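You operate a simulated robot arm through the tools that you are given. There is no shell and no other tool.

You run a simulated two-armed robot. Do the job below in one go: nothing can be reset, and whatever is moved stays where it is left.

JOB
Hold the small pan on the top of the workbench steady with one hand and put the black rubber block from the top of the tyre bench in it with the other.

It is judged by the outcome, as a careful person would: the job done as asked, and still so three seconds after it is handed in. It fails if anything else is knocked over, pushed out of place, dropped, spilled or broken.

ROBOT AND FRAMES
Two 7-joint arms with two-finger parallel grippers on one trunk, on a base that moves. Base frame: it is fixed to the floor where the robot stands at the start and does not move with it; the origin is under the middle of the robot, x ahead of it, y to its left, z up; the surface under the hand at the start is at about z = 850. Readings come in mm, rad, newtons and seconds.
The left shoulder is at the start at [70, 130, 1187], the right one opposite. With the tool pointing down near the work surface each hand reaches from about 200 to 520 mm from the robot's upright axis, wherever it stands, measured 20 degrees to its own side. Places, roughly: small pan [1000, -3500, 750]. Payload 1.57 kg a hand.
The tool frame of a hand sits at the grasp point between the pads (the TCP): z along the fingers, y along the line on which they close. The tips reach 30 mm beyond it. The gripper opens to 80 mm. The fingers are 17 mm wide and 12 mm thick; the gripper's body (40 by 82 mm) begins 80 mm behind the TCP.
Orientation is told as [roll, pitch, yaw] about the base's x, y, z axes, in that order, counted from this pose: with the fingers straight down and closing along the base's y, the tool's x points along the base's -x, its y along +y and its z along -z.

CONTROLS
- The arms move only by the tool apply_moves. It takes "left_rows", "right_rows" or both (then of equal length, played together; a hand with none holds still); each is a list that holds one entry, the list of rows, each a list of 7 numbers: the gripper command, from -1 (shut) to 1 (fully open), values between in proportion, then the shift along the tool's x, y, z in m, then the turn, a rotation vector about the tool's x, y, z in rad. In form: [[[fingers, dx, dy, dz, rx, ry, rz], ...]]. A call has 1 to 20 rows; each row shifts and turns the commanded pose from where the row before left it, along the tool's axes as they then stand. Each row takes 0.2 s and may step no farther than 50 mm and 0.15 rad from the row before; otherwise, or with a gripper value out of range, the whole call is refused. Where a pose cannot be reached the arm comes as near as it can. A force on the tool above 40 N (or 10 N above the force at the start of the call, whichever is more), or a blocked arm, ends the call early, and 0.2 s more pass. The fingers move at their own pace (about 108 mm/s each) and stop on an object; they squeeze with about 41 N. The grip force told is the motor's: it shows also when the fingers shut on nothing. Time passes only in rows, and 0.2 s behind the last, so rows that do not move let the fingers close. It gives the time, the measured TCP pose, the force on the tool (base axes), the opening and the grip force at its end, in the units of the frame above (readings bear some noise), with the torque about the TCP (base axes, N m) and any sound that the robot's microphone picked up.
- Cameras (640 x 400 px; columns grow to the right, rows downward): "scene" is now at [131.4, -15.7, 1399.1]; the picture's right is [-0.19, -0.98, 0.00], its down [-0.71, 0.14, -0.69] and it looks along [0.68, -0.13, -0.72] (base axes); focal length 261 px, centre (320, 200). "left" rides on the left gripper at [72, 7, -122] in its tool frame; the picture's right is [-0.09, 1.00, 0.00], its down [-0.84, -0.08, -0.54] and it looks along [-0.54, -0.05, 0.84] (tool axes); focal length 238 px, centre (320, 200). "right" rides on the right gripper at [72, -7, -122] in its tool frame; the picture's right is [0.09, 1.00, 0.00], its down [-0.84, 0.08, -0.54] and it looks along [-0.54, 0.05, 0.84] (tool axes); focal length 238 px, centre (320, 200). There is no depth. A picture from a camera that has moved, and an enlarged one, comes with that camera's place and axes in the base frame and with its lens.
- camera(camera): a new picture of that camera. The clock stands still meanwhile.
- raise_lower(by): slides the trunk up (or, below 0, down) by that many mm; the arms and the scene camera ride with it, the base frame stays. It gives what a move gives, with no picture.
- roll_base(legs): drives the robot by 1 to 6 legs, each [ahead, left, turn to the left] in mm, mm and rad, along the robot's own axes; the way and the turn of a leg run together, so that a leg with both is an arc; at most 1500 mm and 3.142 rad a leg. The arms and the cameras ride along, it lands a little off, and it stops where it bumps. It gives what a move gives.
- pan_tilt(pan, tilt): turns the head with the scene camera to pan (to the left, within 1.501 rad either way) and tilt (down, from -0.506 to 1.204), counted from straight ahead of the robot. It gives what a move gives.
- enlarge(camera, box): a new picture of the part [left, top, right, bottom] of that camera's present view, enlarged. The clock stands still meanwhile.
- sign_off(): hands the job in; it is judged then, once.

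Places have to be worked out from the pictures, the camera data and where the tool is seen. Open the grippers and draw the arms clear of the work before you hand the job in, unless the task says otherwise.

The tools are called after "Emit:" by a JSON object that holds its "name" and its "arguments". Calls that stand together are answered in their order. apply_moves: Moves the arms, as the interface text tells. Its arguments: {"type":"object","properties":{"left_rows":{"type":"array","items":{"type":"array","items":{"type":"array","items":{"type":"number"}}}},"right_rows":{"type":"array","items":{"type":"array","items":{"type":"array","items":{"type":"number"}}}}},"required":[]} The other tools are called the same way: raise_lower (by) moves the trunk up or down; roll_base (legs) drives the base; pan_tilt (pan, tilt) turns the head that bears the scene camera; camera (camera) takes a picture; enlarge (camera, box) takes an enlarged picture of a part of a camera's view; sign_off () hands the job in.

At the start:

```text
t: 0.0
left_eef_pos: [362.9, 111.4, 1171.5]
left_tool_rot: [-0.002, 0.003, 0.002]
left_ft_force: [0.1, 0.2, 0.1]
left_torque: [-0.03, 0.0, 0.02]
left_finger_gap: 79.7
left_finger_force: 0.0
right_eef_pos: [383.2, -190.0, 1107.6]
right_tool_rot: [0.0, 0.0, 0.001]
right_ft_force: [0.0, -0.3, 0.3]
right_torque: [-0.03, -0.01, -0.01]
right_finger_gap: 80.2
right_finger_force: 0.0
trunk travel left (down, up): [-825.0, 115.0]
robot x, y, heading: [-0.4, 1.1, 0.003]
head pan, tilt (commanded): [-0.188, 0.81]
```

scene: 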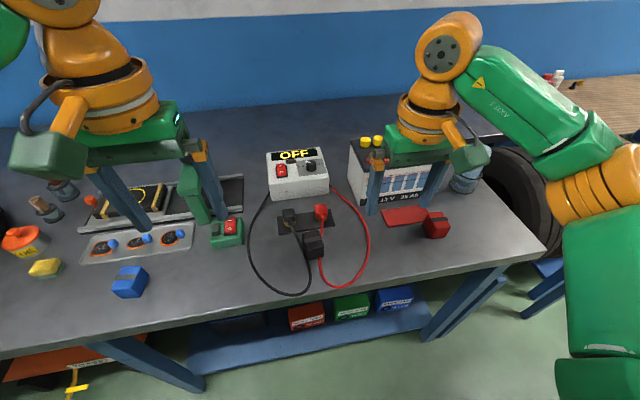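
right: 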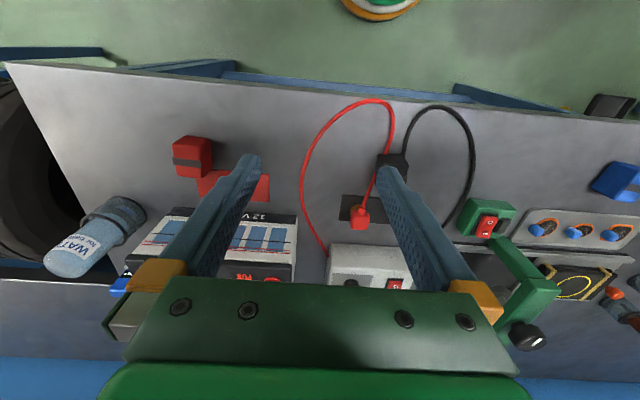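
left: 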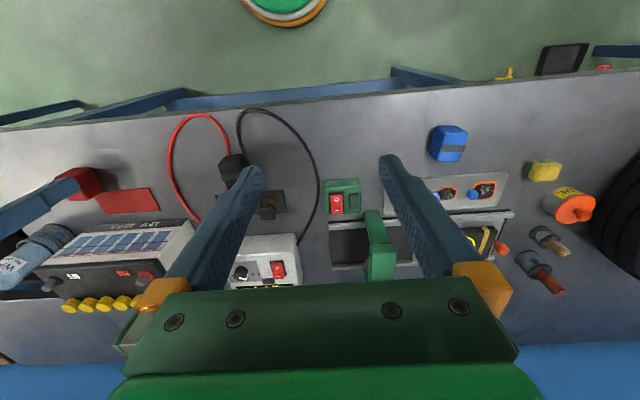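

The start pictures show a bench with a battery, charger and so on in front of the robot, but no pan. I'll turn the head to the right to find the workbench and the tyre bench.

Emit:
{"name": "pan_tilt", "arguments": {"pan": -1.3, "tilt": 0.3}}

Emit:
{"name": "camera", "arguments": {"camera": "scene"}}

```text
t: 1.3
left_eef_pos: [362.0, 111.3, 1170.7]
left_tool_rot: [-0.003, 0.002, 0.002]
left_ft_force: [-0.1, -0.4, 0.6]
left_torque: [0.04, -0.01, 0.02]
left_finger_gap: 80.0
left_finger_force: 0.0
right_eef_pos: [384.3, -191.5, 1107.9]
right_tool_rot: [0.001, -0.001, 0.001]
right_ft_force: [0.9, 0.9, 0.4]
right_torque: [0.01, 0.01, 0.0]
right_finger_gap: 80.1
right_finger_force: 0.0
trunk travel left (down, up): [-825.0, 115.0]
robot x, y, heading: [2.8, 2.5, 0.002]
head pan, tilt (commanded): [-1.3, 0.3]
```

```text
taken
camera scene: at [77.8, -90.6, 1444.3], right [-0.96, -0.27, 0.0], down [-0.08, 0.29, -0.96], along [0.26, -0.92, -0.3], focal length 261 px, centre (320, 200)
```

scene: 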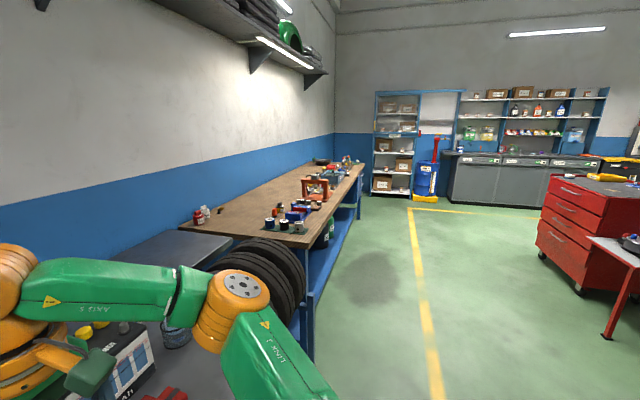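

The long wooden bench along the wall looks like the workbench, with something dark (likely the pan) at its far end. I'll enlarge there, and also look on other sides for the tyre bench.

Emit:
{"name": "enlarge", "arguments": {"camera": "scene", "box": [180, 140, 380, 265]}}

Emit:
{"name": "enlarge", "arguments": {"camera": "scene", "box": [440, 140, 640, 265]}}

```text
3.20 times, centred on (280, 202) of scene
camera zoom: at [77.8, -90.6, 1444.3], right [-0.96, -0.27, 0.0], down [-0.08, 0.29, -0.96], along [0.26, -0.92, -0.3], focal length 834 px, centre (448, 192)
```

zoom: 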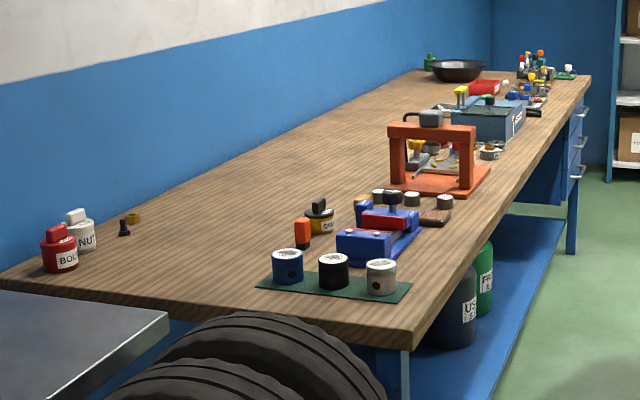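

```text
3.20 times, centred on (540, 202) of scene
camera zoom: at [77.8, -90.6, 1444.3], right [-0.96, -0.27, 0.0], down [-0.08, 0.29, -0.96], along [0.26, -0.92, -0.3], focal length 834 px, centre (-384, 192)
```

zoom: 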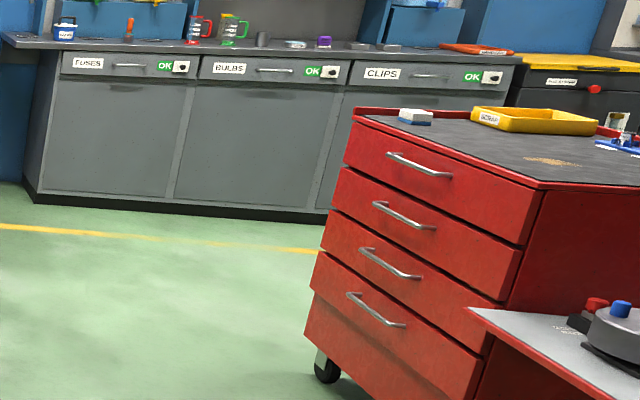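

The black pan near the far end of the workbench is a candidate. Now I look further to the right/behind and left for the tyre bench.

Emit:
{"name": "pan_tilt", "arguments": {"pan": -1.5, "tilt": 0.5}}

Emit:
{"name": "camera", "arguments": {"camera": "scene"}}

Emit:
{"name": "pan_tilt", "arguments": {"pan": 1.3, "tilt": 0.3}}

Emit:
{"name": "camera", "arguments": {"camera": "scene"}}

```text
t: 2.1
left_eef_pos: [362.0, 111.0, 1170.6]
left_tool_rot: [-0.001, 0.003, 0.002]
left_ft_force: [0.0, -0.2, 0.0]
left_torque: [0.01, 0.04, 0.01]
left_finger_gap: 80.2
left_finger_force: 0.0
right_eef_pos: [384.3, -191.3, 1107.8]
right_tool_rot: [0.001, 0.001, 0.0]
right_ft_force: [0.0, 0.3, -0.1]
right_torque: [0.0, 0.02, 0.01]
right_finger_gap: 80.0
right_finger_force: 0.0
trunk travel left (down, up): [-825.0, 115.0]
robot x, y, heading: [1.4, -4.7, 0.003]
head pan, tilt (commanded): [-1.499, 0.499]
```

```text
taken
camera scene: at [59.2, -91.4, 1426.0], right [-1.0, -0.07, 0.0], down [-0.03, 0.48, -0.88], along [0.06, -0.88, -0.48], focal length 261 px, centre (320, 200)
```

scene: 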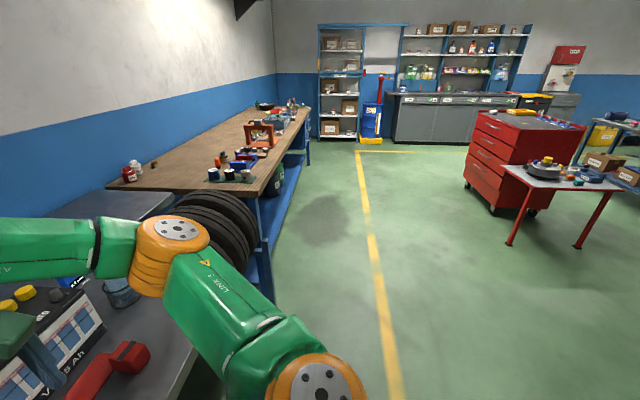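

```text
t: 4.5
left_eef_pos: [362.6, 111.5, 1171.4]
left_tool_rot: [-0.003, 0.002, 0.0]
left_ft_force: [0.5, 0.0, 0.3]
left_torque: [0.0, 0.02, 0.0]
left_finger_gap: 79.9
left_finger_force: 0.0
right_eef_pos: [384.8, -191.4, 1109.1]
right_tool_rot: [0.0, 0.001, -0.001]
right_ft_force: [0.4, 0.3, -0.5]
right_torque: [0.01, -0.01, 0.0]
right_finger_gap: 79.9
right_finger_force: 0.1
trunk travel left (down, up): [-825.0, 115.0]
robot x, y, heading: [0.7, 1.8, 0.001]
head pan, tilt (commanded): [1.3, 0.3]
```

```text
taken
camera scene: at [77.7, 89.3, 1444.3], right [0.96, -0.27, 0.0], down [-0.08, -0.28, -0.96], along [0.26, 0.92, -0.3], focal length 261 px, centre (320, 200)
```

scene: 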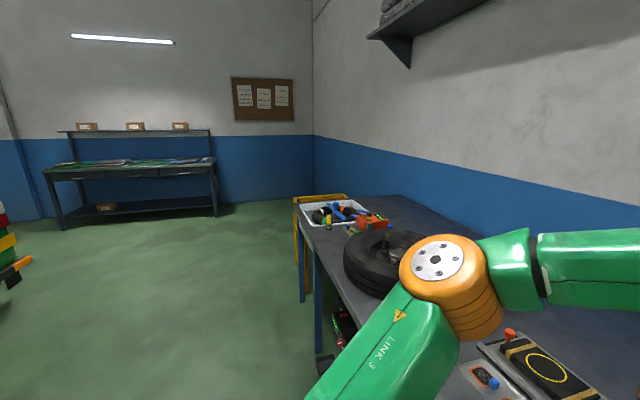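

Still no bench labelled for tyres other than possibly the red-legged table. I'll look to the left rear as well before moving the base.

Emit:
{"name": "pan_tilt", "arguments": {"pan": 1.5, "tilt": 0.4}}

Emit:
{"name": "camera", "arguments": {"camera": "scene"}}

Emit:
{"name": "pan_tilt", "arguments": {"pan": -1.5, "tilt": 0.3}}

Emit:
{"name": "enlarge", "arguments": {"camera": "scene", "box": [440, 100, 640, 225]}}

```text
t: 5.3
left_eef_pos: [360.9, 111.5, 1172.4]
left_tool_rot: [-0.002, 0.003, 0.001]
left_ft_force: [-0.2, 0.8, 0.0]
left_torque: [0.03, -0.02, 0.0]
left_finger_gap: 80.1
left_finger_force: 0.1
right_eef_pos: [383.3, -192.1, 1107.7]
right_tool_rot: [0.0, 0.0, 0.002]
right_ft_force: [-0.7, -0.2, -0.5]
right_torque: [0.02, 0.01, 0.01]
right_finger_gap: 80.1
right_finger_force: 0.1
trunk travel left (down, up): [-825.0, 115.0]
robot x, y, heading: [-2.1, 1.0, -0.005]
head pan, tilt (commanded): [1.499, 0.4]
```

```text
taken
camera scene: at [59.3, 91.8, 1435.1], right [1.0, -0.07, 0.0], down [-0.03, -0.39, -0.92], along [0.07, 0.92, -0.39], focal length 261 px, centre (320, 200)
```

scene: 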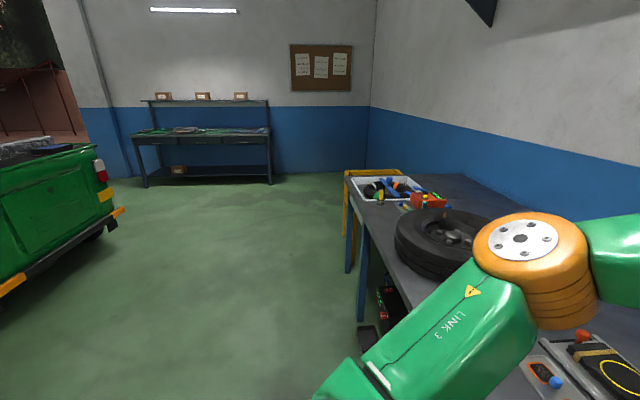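

```text
t: 7.9
left_eef_pos: [362.2, 111.1, 1171.8]
left_tool_rot: [-0.001, 0.0, 0.002]
left_ft_force: [-0.1, 0.0, -0.1]
left_torque: [-0.01, -0.02, -0.01]
left_finger_gap: 80.2
left_finger_force: 0.1
right_eef_pos: [384.1, -191.5, 1107.3]
right_tool_rot: [-0.001, -0.001, -0.001]
right_ft_force: [0.1, 0.6, -1.2]
right_torque: [-0.01, 0.04, 0.01]
right_finger_gap: 80.0
right_finger_force: 0.0
trunk travel left (down, up): [-825.0, 115.0]
robot x, y, heading: [-4.4, -1.0, 0.001]
head pan, tilt (commanded): [-1.499, 0.3]
```

```text
3.20 times, centred on (540, 162) of scene
camera zoom: at [59.4, -93.8, 1444.3], right [-1.0, -0.07, 0.0], down [-0.02, 0.29, -0.96], along [0.07, -0.95, -0.3], focal length 834 px, centre (-384, 320)
```

zoom: 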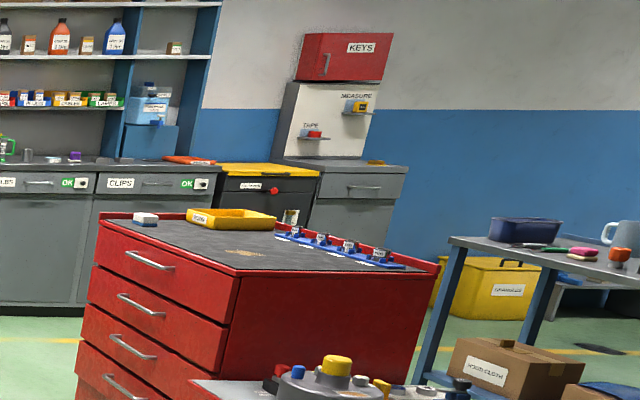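

A green vehicle is behind to the left and another bench stands to the right rear; open floor is around the robot. I'll back off a little from the bench and turn right about 90° to survey the rest of the room.

Emit:
{"name": "roll_base", "arguments": {"legs": [[-350, 0, 0]]}}

Emit:
{"name": "pan_tilt", "arguments": {"pan": 0.9, "tilt": 0.6}}

Emit:
{"name": "camera", "arguments": {"camera": "scene"}}

Emit:
{"name": "pan_tilt", "arguments": {"pan": -0.9, "tilt": 0.6}}

Emit:
{"name": "camera", "arguments": {"camera": "scene"}}

```text
t: 10.2
left_eef_pos: [11.2, 111.7, 1170.8]
left_tool_rot: [-0.002, 0.002, 0.005]
left_ft_force: [-0.7, 0.1, -0.2]
left_torque: [0.02, 0.0, -0.01]
left_finger_gap: 80.0
left_finger_force: 0.0
right_eef_pos: [33.7, -191.5, 1107.3]
right_tool_rot: [0.001, 0.002, 0.001]
right_ft_force: [0.2, -0.3, 0.5]
right_torque: [0.01, -0.01, 0.0]
right_finger_gap: 80.0
right_finger_force: 0.0
trunk travel left (down, up): [-825.0, 115.0]
robot x, y, heading: [-355.4, -0.6, -0.001]
head pan, tilt (commanded): [-1.499, 0.3]
```

```text
t: 12.4
left_eef_pos: [7.4, 111.6, 1172.0]
left_tool_rot: [-0.002, 0.002, 0.006]
left_ft_force: [-0.5, -0.2, -0.1]
left_torque: [0.02, -0.02, 0.03]
left_finger_gap: 79.8
left_finger_force: 0.1
right_eef_pos: [31.5, -191.2, 1107.2]
right_tool_rot: [0.0, -0.002, 0.0]
right_ft_force: [0.3, -0.1, -0.2]
right_torque: [0.01, -0.01, 0.03]
right_finger_gap: 80.0
right_finger_force: 0.1
trunk travel left (down, up): [-825.0, 115.0]
robot x, y, heading: [-352.4, -0.8, 0.0]
head pan, tilt (commanded): [0.901, 0.6]
```

```text
taken
camera scene: at [-246.0, 68.4, 1416.8], right [0.78, -0.62, 0.0], down [-0.35, -0.44, -0.83], along [0.51, 0.65, -0.56], focal length 261 px, centre (320, 200)
```

scene: 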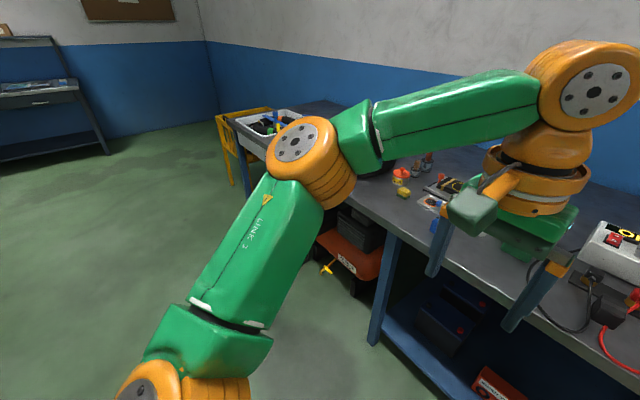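

```text
t: 14.2
left_eef_pos: [8.8, 111.7, 1170.9]
left_tool_rot: [-0.002, 0.001, 0.005]
left_ft_force: [-0.4, 0.6, -1.0]
left_torque: [-0.02, -0.01, 0.02]
left_finger_gap: 79.9
left_finger_force: 0.0
right_eef_pos: [31.2, -190.9, 1109.4]
right_tool_rot: [-0.002, 0.001, 0.002]
right_ft_force: [0.2, 0.2, -0.1]
right_torque: [0.01, -0.02, 0.0]
right_finger_gap: 79.9
right_finger_force: 0.0
trunk travel left (down, up): [-825.0, 115.0]
robot x, y, heading: [-354.8, -1.8, 0.004]
head pan, tilt (commanded): [-0.901, 0.6]
```

```text
taken
camera scene: at [-245.7, -70.0, 1416.8], right [-0.78, -0.62, 0.0], down [-0.35, 0.44, -0.82], along [0.51, -0.65, -0.57], focal length 261 px, centre (320, 200)
```

scene: 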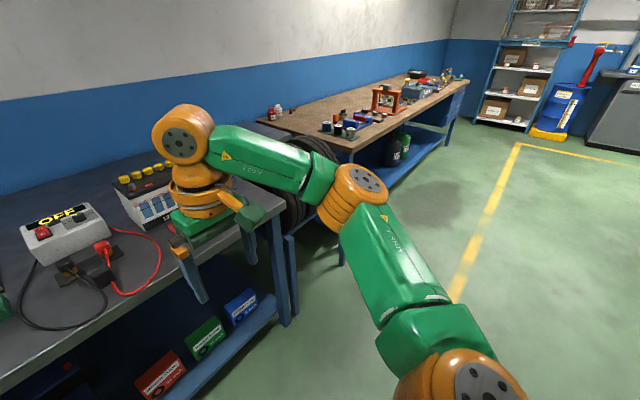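

The way is clear. I turn the base right by about 90° (hands swing over open floor, the bench edge is at about x=370) to look at the rest of the room.

Emit:
{"name": "roll_base", "arguments": {"legs": [[-200, 0, 0], [0, 0, -1.6]]}}

Emit:
{"name": "pan_tilt", "arguments": {"pan": -0.6, "tilt": 0.3}}

Emit:
{"name": "camera", "arguments": {"camera": "scene"}}

Emit:
{"name": "pan_tilt", "arguments": {"pan": -1.5, "tilt": 0.3}}

Emit:
{"name": "camera", "arguments": {"camera": "scene"}}

```text
t: 19.7
left_eef_pos: [-461.2, -367.1, 1172.3]
left_tool_rot: [-0.003, 0.002, -1.618]
left_ft_force: [-0.2, -0.9, 0.1]
left_torque: [-0.02, 0.02, -0.02]
left_finger_gap: 79.9
left_finger_force: 0.1
right_eef_pos: [-764.8, -376.3, 1107.9]
right_tool_rot: [0.0, 0.001, -1.622]
right_ft_force: [-0.1, 0.4, 0.5]
right_torque: [-0.02, 0.03, 0.01]
right_finger_gap: 79.9
right_finger_force: 0.1
trunk travel left (down, up): [-825.0, 115.0]
robot x, y, heading: [-553.9, -0.9, -1.618]
head pan, tilt (commanded): [-0.901, 0.6]
```

```text
t: 20.5
left_eef_pos: [-461.9, -367.8, 1171.5]
left_tool_rot: [-0.003, 0.002, -1.617]
left_ft_force: [-0.4, 1.2, 0.4]
left_torque: [0.01, 0.01, 0.01]
left_finger_gap: 80.1
left_finger_force: 0.0
right_eef_pos: [-765.4, -375.2, 1107.6]
right_tool_rot: [0.0, 0.001, -1.622]
right_ft_force: [-0.4, -0.9, 0.1]
right_torque: [0.0, 0.0, 0.0]
right_finger_gap: 80.3
right_finger_force: 0.0
trunk travel left (down, up): [-825.0, 115.0]
robot x, y, heading: [-555.3, -1.6, -1.618]
head pan, tilt (commanded): [-0.6, 0.3]
```

```text
taken
camera scene: at [-611.5, -126.1, 1444.2], right [-0.8, 0.61, 0.0], down [0.18, 0.24, -0.95], along [-0.58, -0.76, -0.3], focal length 261 px, centre (320, 200)
```

scene: 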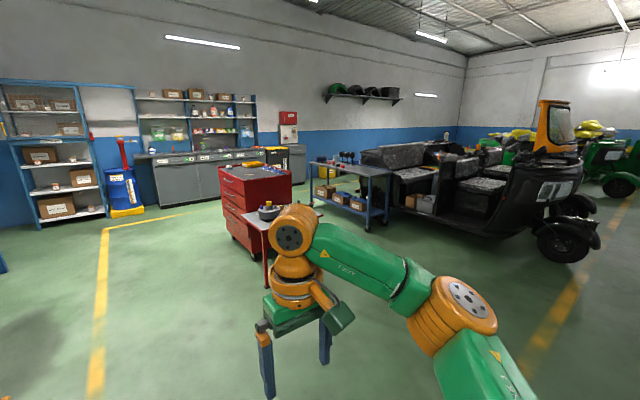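

```text
t: 21.7
left_eef_pos: [-462.7, -367.8, 1171.3]
left_tool_rot: [-0.001, 0.002, -1.618]
left_ft_force: [-0.2, 0.9, 0.4]
left_torque: [0.0, 0.0, -0.01]
left_finger_gap: 79.9
left_finger_force: 0.0
right_eef_pos: [-766.1, -376.1, 1108.1]
right_tool_rot: [0.0, -0.001, -1.621]
right_ft_force: [0.8, -0.8, -0.7]
right_torque: [0.01, -0.01, 0.0]
right_finger_gap: 79.9
right_finger_force: 0.0
trunk travel left (down, up): [-825.0, 115.0]
robot x, y, heading: [-556.5, -0.7, -1.62]
head pan, tilt (commanded): [-1.499, 0.3]
```

```text
taken
camera scene: at [-648.2, -54.0, 1444.3], right [-0.02, 1.0, 0.0], down [0.3, 0.01, -0.96], along [-0.95, -0.02, -0.3], focal length 261 px, centre (320, 200)
```

scene: 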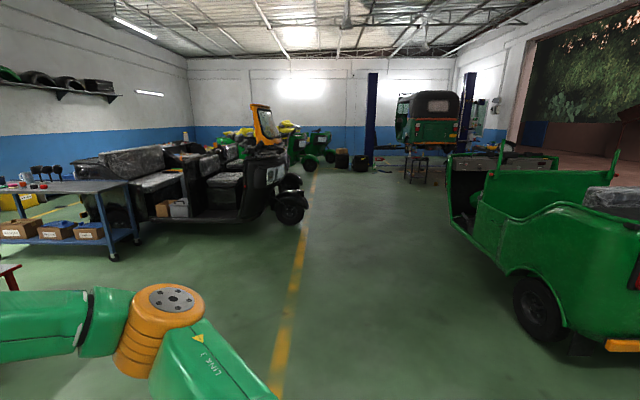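

I see a car lift with tyres and a small stand at the far end, and a bench near the upholstery. I'll enlarge these.

Emit:
{"name": "enlarge", "arguments": {"camera": "scene", "box": [310, 110, 470, 210]}}

Emit:
{"name": "enlarge", "arguments": {"camera": "scene", "box": [0, 140, 200, 265]}}

Emit:
{"name": "enlarge", "arguments": {"camera": "scene", "box": [180, 110, 340, 210]}}

```text
4.00 times, centred on (390, 160) of scene
camera zoom: at [-648.2, -54.0, 1444.3], right [-0.02, 1.0, 0.0], down [0.3, 0.01, -0.96], along [-0.95, -0.02, -0.3], focal length 1042 px, centre (40, 360)
```

zoom: 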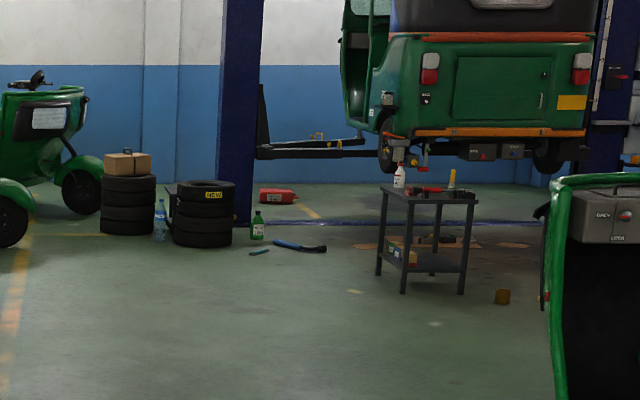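

```text
3.20 times, centred on (100, 202) of scene
camera zoom: at [-648.2, -54.0, 1444.3], right [-0.02, 1.0, 0.0], down [0.3, 0.01, -0.96], along [-0.95, -0.02, -0.3], focal length 834 px, centre (1024, 192)
```

zoom: 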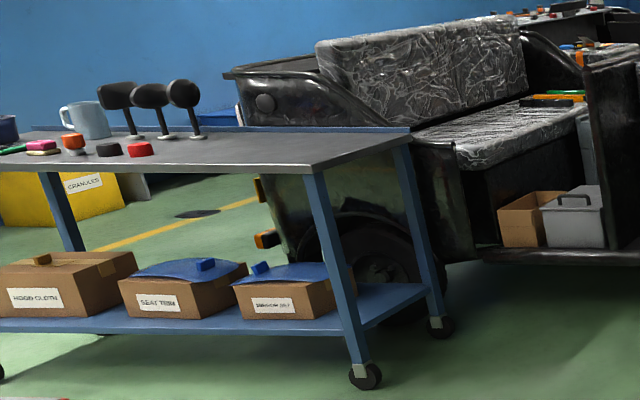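

```text
4.00 times, centred on (260, 160) of scene
camera zoom: at [-648.2, -54.0, 1444.3], right [-0.02, 1.0, 0.0], down [0.3, 0.01, -0.96], along [-0.95, -0.02, -0.3], focal length 1042 px, centre (560, 360)
```

zoom: 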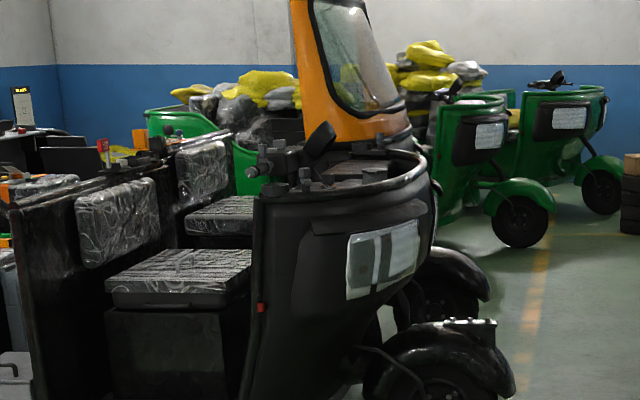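

The trim bench and rickshaws aren't the tyre bench. There's a shelf of tyres on the far wall, so I'll look closer beneath it.

Emit:
{"name": "pan_tilt", "arguments": {"pan": -1.0, "tilt": 0.15}}

Emit:
{"name": "camera", "arguments": {"camera": "scene"}}

Emit:
{"name": "enlarge", "arguments": {"camera": "scene", "box": [240, 110, 440, 235]}}

Emit:
{"name": "enlarge", "arguments": {"camera": "scene", "box": [60, 150, 260, 275]}}

```text
t: 22.6
left_eef_pos: [-460.8, -368.4, 1171.6]
left_tool_rot: [-0.001, 0.0, -1.619]
left_ft_force: [-0.5, 0.8, -0.3]
left_torque: [-0.02, 0.02, 0.03]
left_finger_gap: 80.0
left_finger_force: 0.2
right_eef_pos: [-765.9, -375.0, 1107.9]
right_tool_rot: [0.0, 0.001, -1.621]
right_ft_force: [0.1, 0.6, 0.7]
right_torque: [0.01, 0.0, 0.0]
right_finger_gap: 80.1
right_finger_force: 0.1
trunk travel left (down, up): [-825.0, 115.0]
robot x, y, heading: [-557.7, -5.0, -1.621]
head pan, tilt (commanded): [-1.0, 0.15]
```

```text
taken
camera scene: at [-635.4, -97.8, 1458.3], right [-0.5, 0.87, 0.0], down [0.13, 0.07, -0.99], along [-0.86, -0.49, -0.15], focal length 261 px, centre (320, 200)
```

scene: 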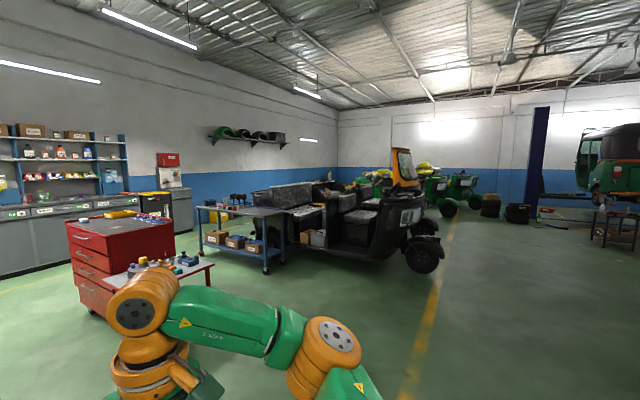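

```text
3.20 times, centred on (340, 172) of scene
camera zoom: at [-635.4, -97.8, 1458.3], right [-0.5, 0.87, 0.0], down [0.13, 0.07, -0.99], along [-0.86, -0.49, -0.15], focal length 834 px, centre (256, 288)
```

zoom: 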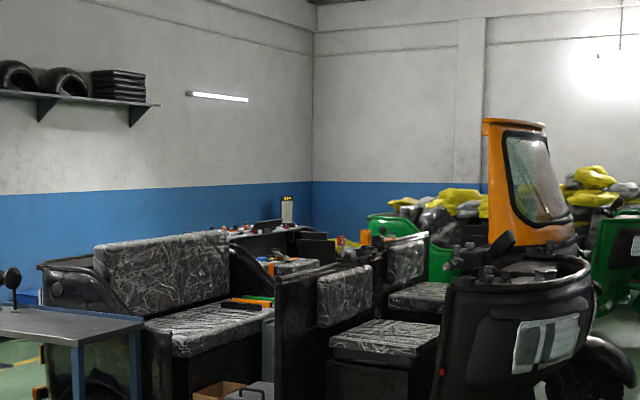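

```text
3.20 times, centred on (160, 212) of scene
camera zoom: at [-635.4, -97.8, 1458.3], right [-0.5, 0.87, 0.0], down [0.13, 0.07, -0.99], along [-0.86, -0.49, -0.15], focal length 834 px, centre (832, 160)
```

zoom: 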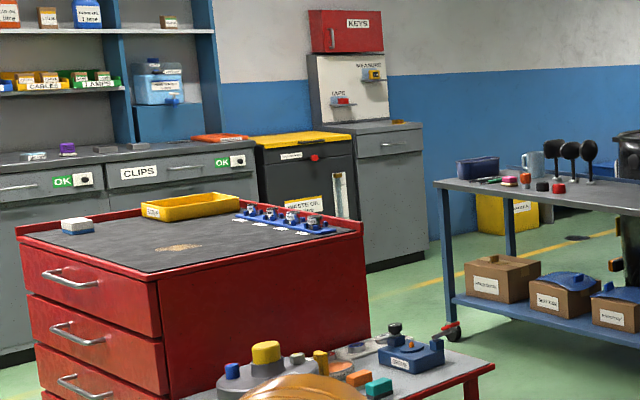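

The left end of the front bench carries a tyre, rubber-solution tin, patches and a press – that may be the tyre bench. I'll turn back and move left to look at it from a safe distance.

Emit:
{"name": "roll_base", "arguments": {"legs": [[0, 0, 1.62], [0, 800, 0]]}}

Emit:
{"name": "pan_tilt", "arguments": {"pan": 0.0, "tilt": 0.45}}

Emit:
{"name": "camera", "arguments": {"camera": "scene"}}

```text
t: 30.9
left_eef_pos: [-210.8, 911.3, 1172.9]
left_tool_rot: [-0.002, 0.002, 0.024]
left_ft_force: [-0.3, -0.4, -0.6]
left_torque: [0.05, -0.01, -0.02]
left_finger_gap: 80.0
left_finger_force: 0.1
right_eef_pos: [-182.9, 607.8, 1108.0]
right_tool_rot: [0.002, -0.001, 0.02]
right_ft_force: [0.6, 0.2, 0.0]
right_torque: [0.0, 0.02, -0.02]
right_finger_gap: 80.3
right_finger_force: 0.0
trunk travel left (down, up): [-825.0, 115.0]
robot x, y, heading: [-569.7, 795.9, 0.022]
head pan, tilt (commanded): [-1.0, 0.15]
```

```text
t: 32.1
left_eef_pos: [-211.1, 911.5, 1172.4]
left_tool_rot: [0.0, 0.002, 0.023]
left_ft_force: [0.3, 0.0, 0.3]
left_torque: [0.02, -0.01, -0.02]
left_finger_gap: 80.1
left_finger_force: 0.1
right_eef_pos: [-183.7, 609.9, 1108.3]
right_tool_rot: [-0.001, 0.001, 0.019]
right_ft_force: [-0.4, 0.5, 0.9]
right_torque: [0.01, 0.01, -0.02]
right_finger_gap: 79.9
right_finger_force: 0.0
trunk travel left (down, up): [-825.0, 115.0]
robot x, y, heading: [-571.4, 792.6, 0.02]
head pan, tilt (commanded): [0.0, 0.45]
```

```text
taken
camera scene: at [-426.4, 795.7, 1430.4], right [0.02, -1.0, 0.0], down [-0.44, -0.01, -0.9], along [0.9, 0.02, -0.44], focal length 261 px, centre (320, 200)
```

scene: 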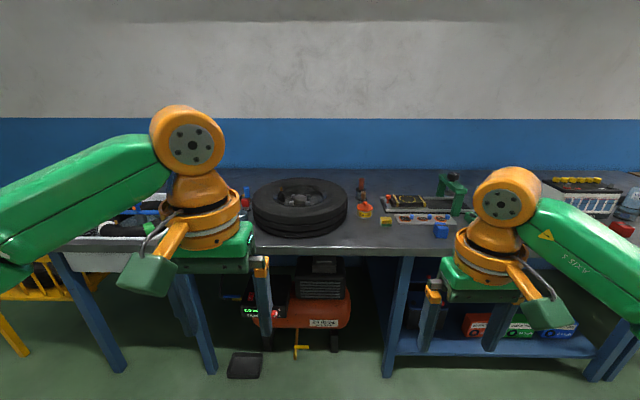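

This bench carries a wheel, rubber solution and patches, with a compressor below – plausibly the tyre bench. I'll enlarge the top.

Emit:
{"name": "enlarge", "arguments": {"camera": "scene", "box": [60, 160, 280, 297]}}

Emit:
{"name": "enlarge", "arguments": {"camera": "scene", "box": [240, 160, 480, 310]}}

Emit:
{"name": "enlarge", "arguments": {"camera": "scene", "box": [200, 240, 400, 390]}}

```text
2.91 times, centred on (170, 228) of scene
camera zoom: at [-426.4, 795.7, 1430.4], right [0.02, -1.0, 0.0], down [-0.44, -0.01, -0.9], along [0.9, 0.02, -0.44], focal length 758 px, centre (756, 117)
```

zoom: 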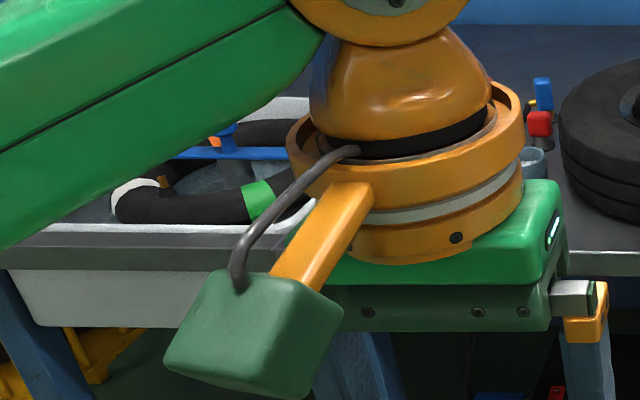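

```text
2.67 times, centred on (360, 235) of scene
camera zoom: at [-426.4, 795.7, 1430.4], right [0.02, -1.0, 0.0], down [-0.44, -0.01, -0.9], along [0.9, 0.02, -0.44], focal length 695 px, centre (213, 107)
```

zoom: 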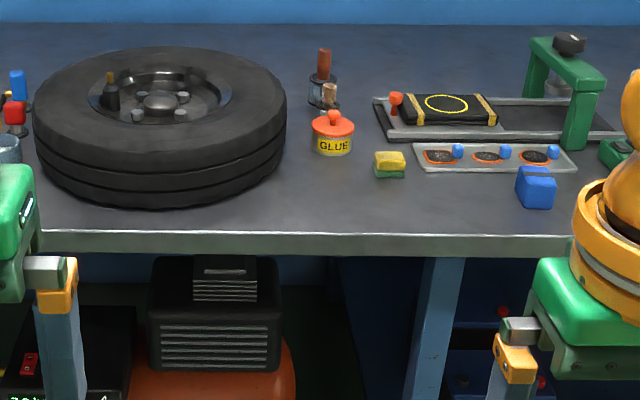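

```text
2.67 times, centred on (300, 315) of scene
camera zoom: at [-426.4, 795.7, 1430.4], right [0.02, -1.0, 0.0], down [-0.44, -0.01, -0.9], along [0.9, 0.02, -0.44], focal length 695 px, centre (373, -107)
```

zoom: 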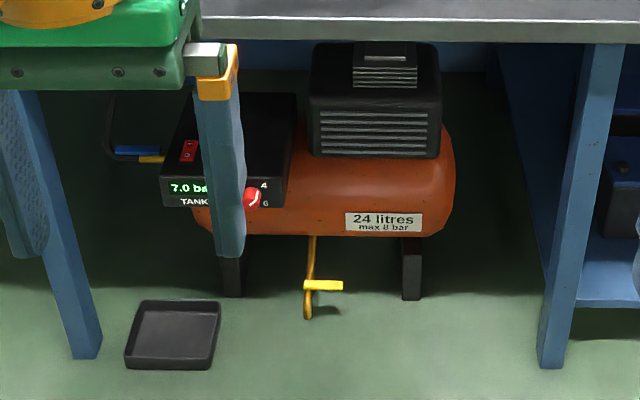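

This is evidently the tyre bench (wheel, glue, patches, compressor). The left part is hidden by my left arm, so I move left to see the rest of the top.

Emit:
{"name": "roll_base", "arguments": {"legs": [[0, 500, 0]]}}

Emit:
{"name": "camera", "arguments": {"camera": "scene"}}

Emit:
{"name": "enlarge", "arguments": {"camera": "scene", "box": [200, 160, 440, 310]}}

```text
t: 35.1
left_eef_pos: [-226.0, 1413.6, 1171.9]
left_tool_rot: [-0.001, 0.002, 0.034]
left_ft_force: [0.3, -1.0, 0.9]
left_torque: [0.0, -0.02, -0.01]
left_finger_gap: 80.0
left_finger_force: 0.1
right_eef_pos: [-193.4, 1111.2, 1108.0]
right_tool_rot: [0.003, -0.002, 0.031]
right_ft_force: [0.1, 0.8, 0.1]
right_torque: [-0.01, -0.01, 0.04]
right_finger_gap: 80.1
right_finger_force: 0.0
trunk travel left (down, up): [-825.0, 115.0]
robot x, y, heading: [-582.7, 1293.3, 0.028]
head pan, tilt (commanded): [0.0, 0.45]
```

```text
taken
camera scene: at [-439.2, 1293.8, 1430.4], right [0.03, -1.0, 0.0], down [-0.44, -0.01, -0.9], along [0.9, 0.03, -0.44], focal length 261 px, centre (320, 200)
```

scene: 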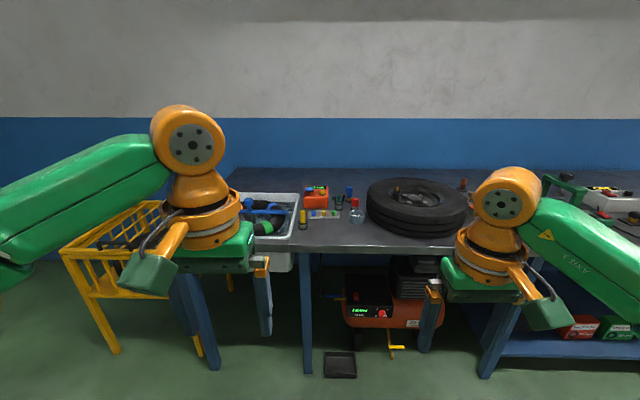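

```text
2.67 times, centred on (320, 235) of scene
camera zoom: at [-439.2, 1293.8, 1430.4], right [0.03, -1.0, 0.0], down [-0.44, -0.01, -0.9], along [0.9, 0.03, -0.44], focal length 695 px, centre (320, 107)
```

zoom: 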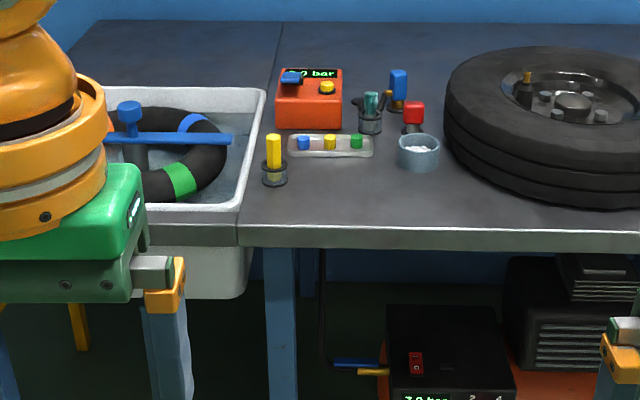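

No black block on the left half. I go back to the right to check the right half of this bench (battery, charger).

Emit:
{"name": "roll_base", "arguments": {"legs": [[0, -1150, -0.03]]}}

Emit:
{"name": "camera", "arguments": {"camera": "scene"}}

Emit:
{"name": "enlarge", "arguments": {"camera": "scene", "box": [200, 160, 440, 310]}}

Emit:
{"name": "pan_tilt", "arguments": {"pan": -0.5, "tilt": 0.45}}

Emit:
{"name": "camera", "arguments": {"camera": "scene"}}

```text
t: 41.1
left_eef_pos: [-199.0, 232.2, 1171.5]
left_tool_rot: [-0.003, 0.004, 0.012]
left_ft_force: [-0.7, -0.6, -1.1]
left_torque: [0.02, 0.0, -0.01]
left_finger_gap: 80.2
left_finger_force: 0.2
right_eef_pos: [-172.9, -69.7, 1109.1]
right_tool_rot: [0.0, 0.001, 0.009]
right_ft_force: [0.5, 0.5, -0.7]
right_torque: [0.02, 0.0, -0.02]
right_finger_gap: 80.1
right_finger_force: 0.0
trunk travel left (down, up): [-825.0, 115.0]
robot x, y, heading: [-561.4, 117.7, 0.006]
head pan, tilt (commanded): [0.0, 0.45]
```

```text
taken
camera scene: at [-415.1, 119.2, 1430.4], right [0.01, -1.0, 0.0], down [-0.44, -0.01, -0.9], along [0.9, 0.01, -0.44], focal length 261 px, centre (320, 200)
```

scene: 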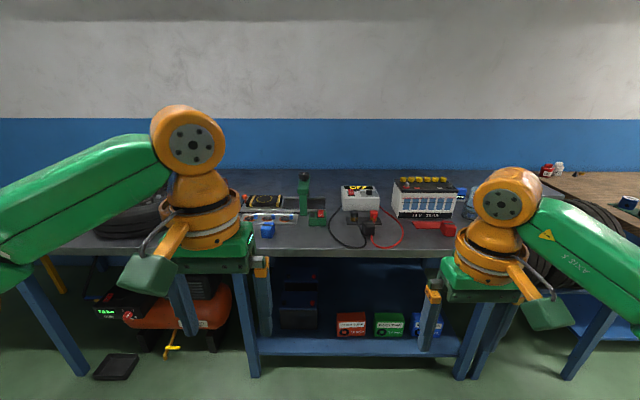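

```text
2.67 times, centred on (320, 235) of scene
camera zoom: at [-415.1, 119.2, 1430.4], right [0.01, -1.0, 0.0], down [-0.44, -0.01, -0.9], along [0.9, 0.01, -0.44], focal length 695 px, centre (320, 107)
```

zoom: 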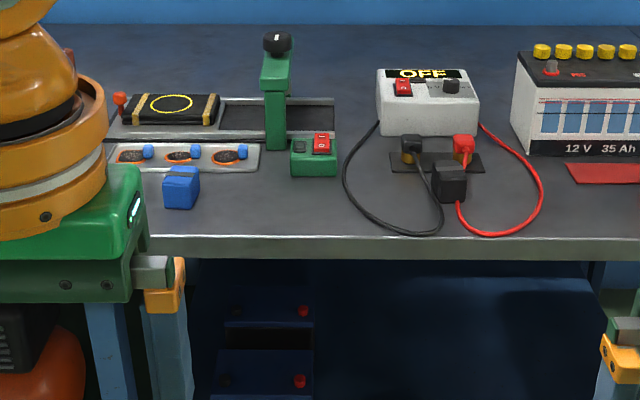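

```text
t: 42.0
left_eef_pos: [-198.7, 232.3, 1172.3]
left_tool_rot: [-0.001, 0.003, 0.012]
left_ft_force: [0.1, 0.2, 0.1]
left_torque: [0.01, 0.01, -0.01]
left_finger_gap: 80.2
left_finger_force: 0.0
right_eef_pos: [-173.8, -71.5, 1108.9]
right_tool_rot: [0.0, 0.001, 0.008]
right_ft_force: [0.2, 0.8, -0.9]
right_torque: [0.05, -0.01, -0.03]
right_finger_gap: 80.3
right_finger_force: 0.0
trunk travel left (down, up): [-825.0, 115.0]
robot x, y, heading: [-560.9, 118.1, 0.012]
head pan, tilt (commanded): [-0.499, 0.45]
```

```text
taken
camera scene: at [-425.8, 74.3, 1430.4], right [-0.47, -0.88, 0.0], down [-0.38, 0.2, -0.9], along [0.8, -0.42, -0.44], focal length 261 px, centre (320, 200)
```

scene: 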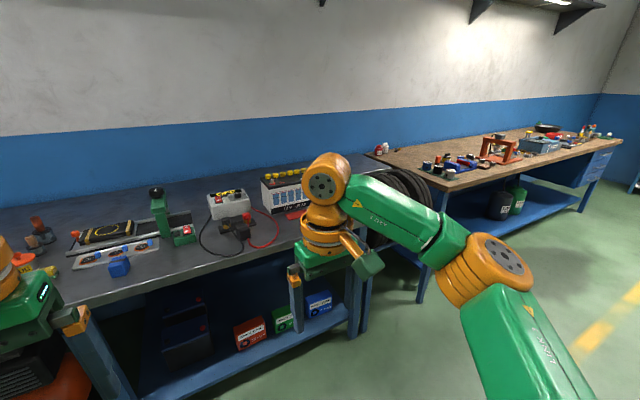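

There's a black block lying near the charger clips. I'll take a much closer enlargement of it.

Emit:
{"name": "enlarge", "arguments": {"camera": "scene", "box": [190, 180, 300, 260]}}

Emit:
{"name": "enlarge", "arguments": {"camera": "scene", "box": [370, 115, 630, 200]}}

```text
5.00 times, centred on (245, 220) of scene
camera zoom: at [-425.8, 74.3, 1430.4], right [-0.47, -0.88, 0.0], down [-0.38, 0.2, -0.9], along [0.8, -0.42, -0.44], focal length 1303 px, centre (695, 100)
```

zoom: 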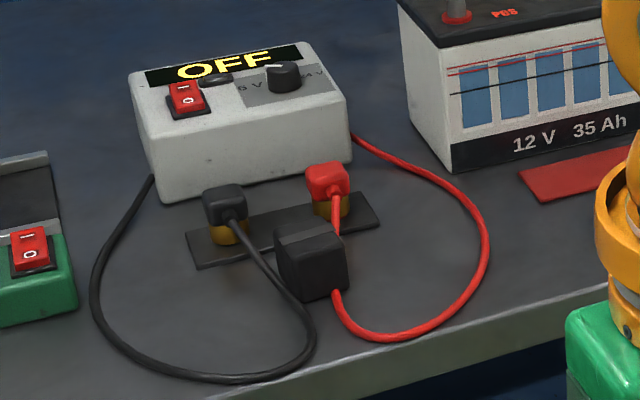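

```text
2.46 times, centred on (500, 158) of scene
camera zoom: at [-425.8, 74.3, 1430.4], right [-0.47, -0.88, 0.0], down [-0.38, 0.2, -0.9], along [0.8, -0.42, -0.44], focal length 642 px, centre (-123, 305)
```

zoom: 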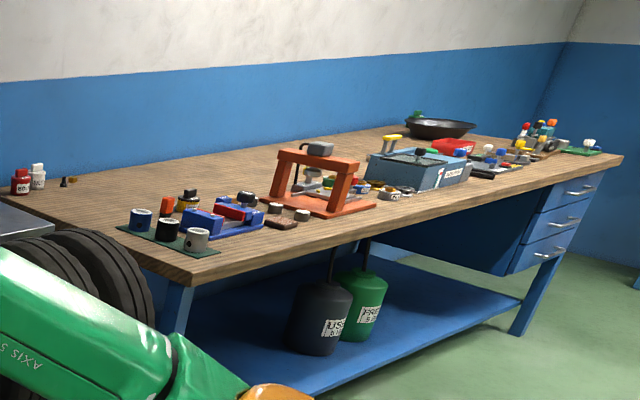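

The black block (with a grey band, like the red and blue ones) sits between the charger clips at the front; this bench with the wheel and patches is the tyre bench. Before grasping, I'll go and inspect the pan on the workbench to plan the approach.

Emit:
{"name": "roll_base", "arguments": {"legs": [[0, -1500, 0], [0, -1500, 0]]}}

Emit:
{"name": "camera", "arguments": {"camera": "scene"}}

```text
t: 56.4
left_eef_pos: [-150.1, -2760.2, 1171.3]
left_tool_rot: [-0.001, 0.001, 0.02]
left_ft_force: [-1.0, 0.3, -0.4]
left_torque: [-0.02, 0.02, 0.01]
left_finger_gap: 80.2
left_finger_force: 0.2
right_eef_pos: [-123.6, -3061.6, 1108.7]
right_tool_rot: [-0.001, 0.001, 0.015]
right_ft_force: [0.1, -0.6, -0.4]
right_torque: [-0.01, 0.01, 0.02]
right_finger_gap: 79.7
right_finger_force: 0.1
trunk travel left (down, up): [-825.0, 115.0]
robot x, y, heading: [-510.2, -2878.0, 0.023]
head pan, tilt (commanded): [-0.499, 0.45]
```

```text
taken
camera scene: at [-376.4, -2919.5, 1430.4], right [-0.46, -0.89, 0.0], down [-0.39, 0.2, -0.9], along [0.8, -0.42, -0.44], focal length 261 px, centre (320, 200)
```

scene: 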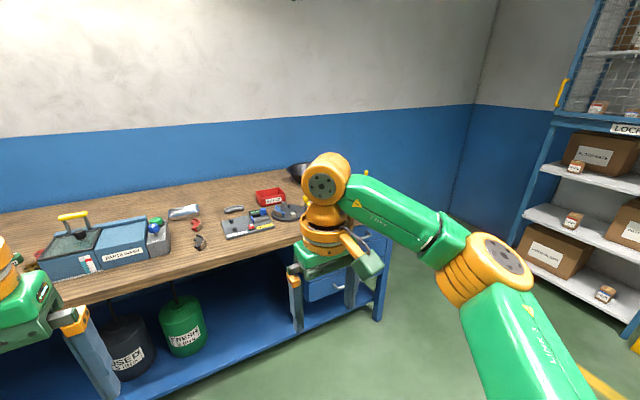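

The big black pan is behind my right arm; there's also a grey pan-like item near it. I move further right and look straight ahead.

Emit:
{"name": "roll_base", "arguments": {"legs": [[0, -550, 0]]}}

Emit:
{"name": "pan_tilt", "arguments": {"pan": 0.0, "tilt": 0.5}}

Emit:
{"name": "camera", "arguments": {"camera": "scene"}}

Emit:
{"name": "enlarge", "arguments": {"camera": "scene", "box": [200, 130, 440, 280]}}

```text
t: 59.6
left_eef_pos: [-140.6, -3299.3, 1171.1]
left_tool_rot: [-0.004, 0.002, 0.026]
left_ft_force: [0.3, -0.6, 0.2]
left_torque: [0.05, 0.01, 0.02]
left_finger_gap: 80.0
left_finger_force: 0.0
right_eef_pos: [-110.5, -3602.3, 1108.8]
right_tool_rot: [0.0, 0.002, 0.023]
right_ft_force: [0.4, 0.1, 0.1]
right_torque: [0.0, 0.0, -0.02]
right_finger_gap: 80.2
right_finger_force: 0.0
trunk travel left (down, up): [-825.0, 115.0]
robot x, y, heading: [-500.8, -3421.4, 0.024]
head pan, tilt (commanded): [-0.499, 0.45]
```

```text
t: 60.5
left_eef_pos: [-141.5, -3300.5, 1172.4]
left_tool_rot: [-0.003, 0.001, 0.026]
left_ft_force: [0.4, 0.3, -1.3]
left_torque: [-0.01, 0.0, -0.06]
left_finger_gap: 80.0
left_finger_force: 0.0
right_eef_pos: [-110.5, -3603.4, 1107.1]
right_tool_rot: [0.001, 0.001, 0.023]
right_ft_force: [-0.4, -0.7, -1.3]
right_torque: [0.0, -0.02, 0.0]
right_finger_gap: 80.1
right_finger_force: 0.0
trunk travel left (down, up): [-825.0, 115.0]
robot x, y, heading: [-501.7, -3418.7, 0.02]
head pan, tilt (commanded): [0.0, 0.499]
```

```text
taken
camera scene: at [-356.1, -3418.4, 1425.9], right [0.02, -1.0, 0.0], down [-0.48, -0.01, -0.88], along [0.88, 0.02, -0.48], focal length 261 px, centre (320, 200)
```

scene: 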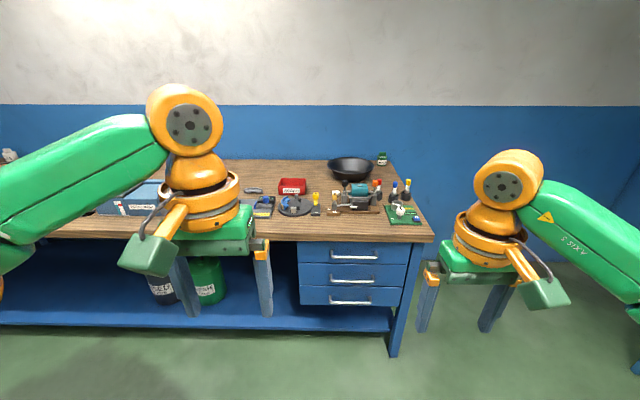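

```text
2.67 times, centred on (320, 205) of scene
camera zoom: at [-356.1, -3418.4, 1425.9], right [0.02, -1.0, 0.0], down [-0.48, -0.01, -0.88], along [0.88, 0.02, -0.48], focal length 695 px, centre (320, 187)
```

zoom: 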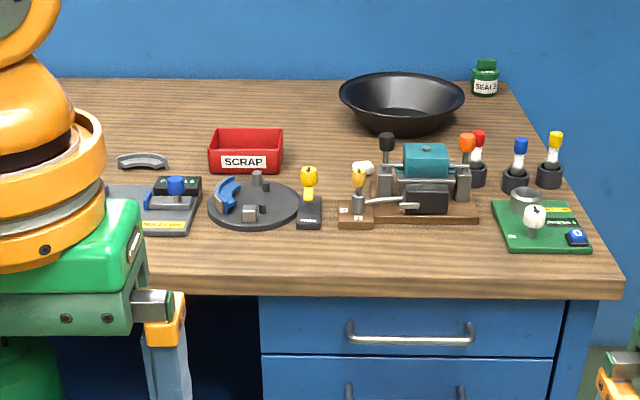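

The black round pan sits at about [985, -3556] on the workbench (rim z≈905, Ø≈255), 540 mm behind the front edge but only ~280 mm from the right-hand end (y≈-3835), so I'll approach it from that end. First, over open floor, I test how far the right hand reaches at table height.

Emit:
{"name": "apply_moves", "arguments": {"right_rows": [[[1, 0, 0, 0.05, 0, 0, 0], [1, 0, 0, 0.05, 0, 0, 0], [1, 0, 0, 0.05, 0, 0, 0], [1, 0, 0, 0.05, 0, 0, 0], [1, -0.05, 0, 0, 0, 0, 0], [1, -0.05, 0, 0, 0, 0, 0], [1, -0.05, 0, 0, 0, 0, 0], [1, -0.05, 0, 0, 0, 0, 0], [1, -0.05, 0, 0, 0, 0, 0], [1, -0.05, 0, 0, 0, 0, 0]]]}}

Emit:
{"name": "camera", "arguments": {"camera": "scene"}}

```text
t: 62.7
left_eef_pos: [-140.2, -3301.8, 1170.9]
left_tool_rot: [-0.003, 0.001, 0.026]
left_ft_force: [-0.3, -0.8, 0.6]
left_torque: [-0.02, 0.02, -0.01]
left_finger_gap: 80.0
left_finger_force: 0.1
right_eef_pos: [-9.8, -3598.3, 910.9]
right_tool_rot: [-0.001, -0.003, 0.023]
right_ft_force: [1.3, 0.0, 0.0]
right_torque: [-0.01, -0.03, 0.0]
right_finger_gap: 80.1
right_finger_force: 0.1
right hand out of reach, approached as far as the arm can: row 7, 8, 9, 10
trunk travel left (down, up): [-825.0, 115.0]
robot x, y, heading: [-497.7, -3420.4, 0.021]
head pan, tilt (commanded): [0.0, 0.499]
```

```text
taken
camera scene: at [-356.2, -3418.0, 1425.9], right [0.02, -1.0, 0.0], down [-0.48, -0.01, -0.88], along [0.88, 0.02, -0.48], focal length 261 px, centre (320, 200)
```

scene: 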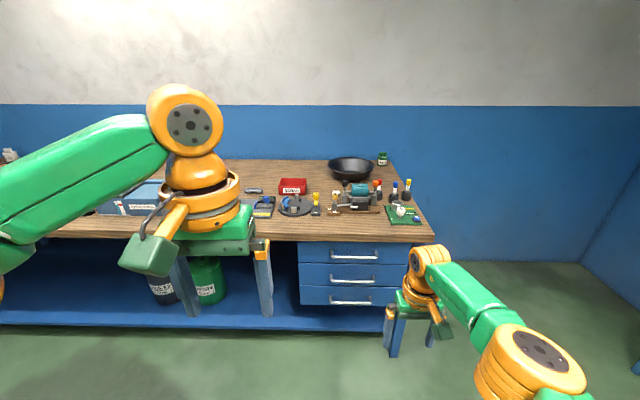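

At table height with the tool straight down the right hand stops ~520 mm from the axis, as stated. The commanded pose is still further out, so I raise the hand step by step to see how reach grows with height relative to the shoulder.

Emit:
{"name": "apply_moves", "arguments": {"right_rows": [[[1, 0, 0, -0.05, 0, 0, 0], [1, 0, 0, -0.05, 0, 0, 0]]]}}

Emit:
{"name": "apply_moves", "arguments": {"right_rows": [[[1, 0, 0, -0.05, 0, 0, 0], [1, 0, 0, -0.05, 0, 0, 0]]]}}

Emit:
{"name": "apply_moves", "arguments": {"right_rows": [[[1, 0, 0, 0, 0, -0.15, 0], [1, 0, 0, 0, 0, -0.15, 0], [1, 0, 0, 0, 0, -0.15, 0]]]}}

```text
t: 63.3
left_eef_pos: [-141.5, -3299.7, 1172.0]
left_tool_rot: [-0.003, 0.001, 0.027]
left_ft_force: [-1.0, 0.1, 0.1]
left_torque: [-0.01, -0.04, 0.02]
left_finger_gap: 80.1
left_finger_force: 0.1
right_eef_pos: [-11.1, -3597.7, 1010.6]
right_tool_rot: [0.001, -0.002, 0.021]
right_ft_force: [-0.1, 0.2, 0.7]
right_torque: [0.0, -0.02, 0.01]
right_finger_gap: 80.2
right_finger_force: 0.1
trunk travel left (down, up): [-825.0, 115.0]
robot x, y, heading: [-500.5, -3421.5, 0.019]
head pan, tilt (commanded): [0.0, 0.499]
```

```text
t: 63.9
left_eef_pos: [-142.4, -3299.8, 1171.8]
left_tool_rot: [-0.003, 0.001, 0.027]
left_ft_force: [0.0, 0.8, -0.1]
left_torque: [-0.02, 0.01, 0.04]
left_finger_gap: 80.3
left_finger_force: 0.0
right_eef_pos: [-28.6, -3591.5, 1117.6]
right_tool_rot: [0.002, -0.002, 0.023]
right_ft_force: [0.0, 0.0, 0.0]
right_torque: [0.02, -0.03, -0.02]
right_finger_gap: 79.9
right_finger_force: 0.1
right hand out of reach, approached as far as the arm can: row 2
trunk travel left (down, up): [-825.0, 115.0]
robot x, y, heading: [-502.0, -3416.7, 0.02]
head pan, tilt (commanded): [0.0, 0.499]
```

```text
t: 64.7
left_eef_pos: [-139.1, -3300.4, 1171.3]
left_tool_rot: [-0.003, 0.001, 0.027]
left_ft_force: [0.3, -0.7, 0.4]
left_torque: [0.0, -0.02, 0.0]
left_finger_gap: 79.9
left_finger_force: 0.1
right_eef_pos: [-26.7, -3590.9, 1113.8]
right_tool_rot: [0.002, -0.452, 0.018]
right_ft_force: [-0.7, -1.0, 0.3]
right_torque: [0.0, 0.0, 0.02]
right_finger_gap: 80.1
right_finger_force: 0.1
trunk travel left (down, up): [-825.0, 115.0]
robot x, y, heading: [-496.8, -3420.6, 0.024]
head pan, tilt (commanded): [0.0, 0.499]
```

Pitching by negative tool-y turns tilts the fingers forward. I tilt to about 50° forward and push forward again to learn the extended reach.

Emit:
{"name": "apply_moves", "arguments": {"right_rows": [[[1, 0, 0, 0, 0, -0.15, 0], [1, 0, 0, 0, 0, -0.15, 0], [1, 0, 0, 0, 0, -0.15, 0], [1, -0.031, 0, 0.039, 0, 0, 0], [1, -0.031, 0, 0.039, 0, 0, 0], [1, -0.031, 0, 0.039, 0, 0, 0], [1, -0.031, 0, 0.039, 0, 0, 0], [1, -0.031, 0, 0.039, 0, 0, 0]]]}}

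Emit:
{"name": "camera", "arguments": {"camera": "scene"}}

```text
t: 66.5
left_eef_pos: [-141.1, -3301.5, 1172.0]
left_tool_rot: [-0.002, 0.001, 0.025]
left_ft_force: [-0.5, -0.5, 0.2]
left_torque: [0.0, -0.03, 0.04]
left_finger_gap: 80.0
left_finger_force: 0.0
right_eef_pos: [157.1, -3588.1, 1112.2]
right_tool_rot: [0.002, -0.903, 0.022]
right_ft_force: [0.1, -0.2, 0.0]
right_torque: [0.02, -0.01, 0.02]
right_finger_gap: 80.2
right_finger_force: 0.0
right hand out of reach, approached as far as the arm can: row 7, 8
trunk travel left (down, up): [-825.0, 115.0]
robot x, y, heading: [-497.6, -3422.4, 0.024]
head pan, tilt (commanded): [0.0, 0.499]
```

```text
taken
camera scene: at [-356.5, -3419.1, 1426.0], right [0.02, -1.0, 0.0], down [-0.48, -0.01, -0.88], along [0.88, 0.02, -0.48], focal length 261 px, centre (320, 200)
```

scene: 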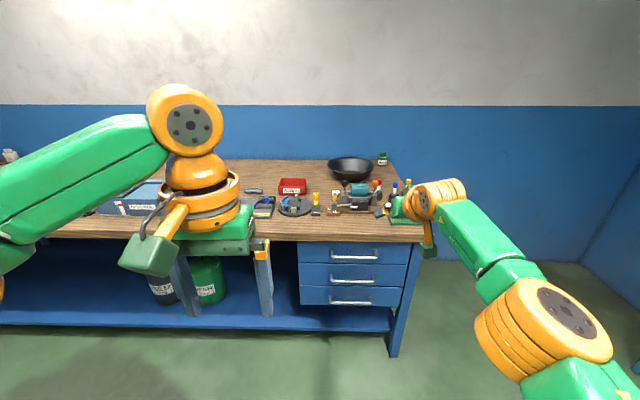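

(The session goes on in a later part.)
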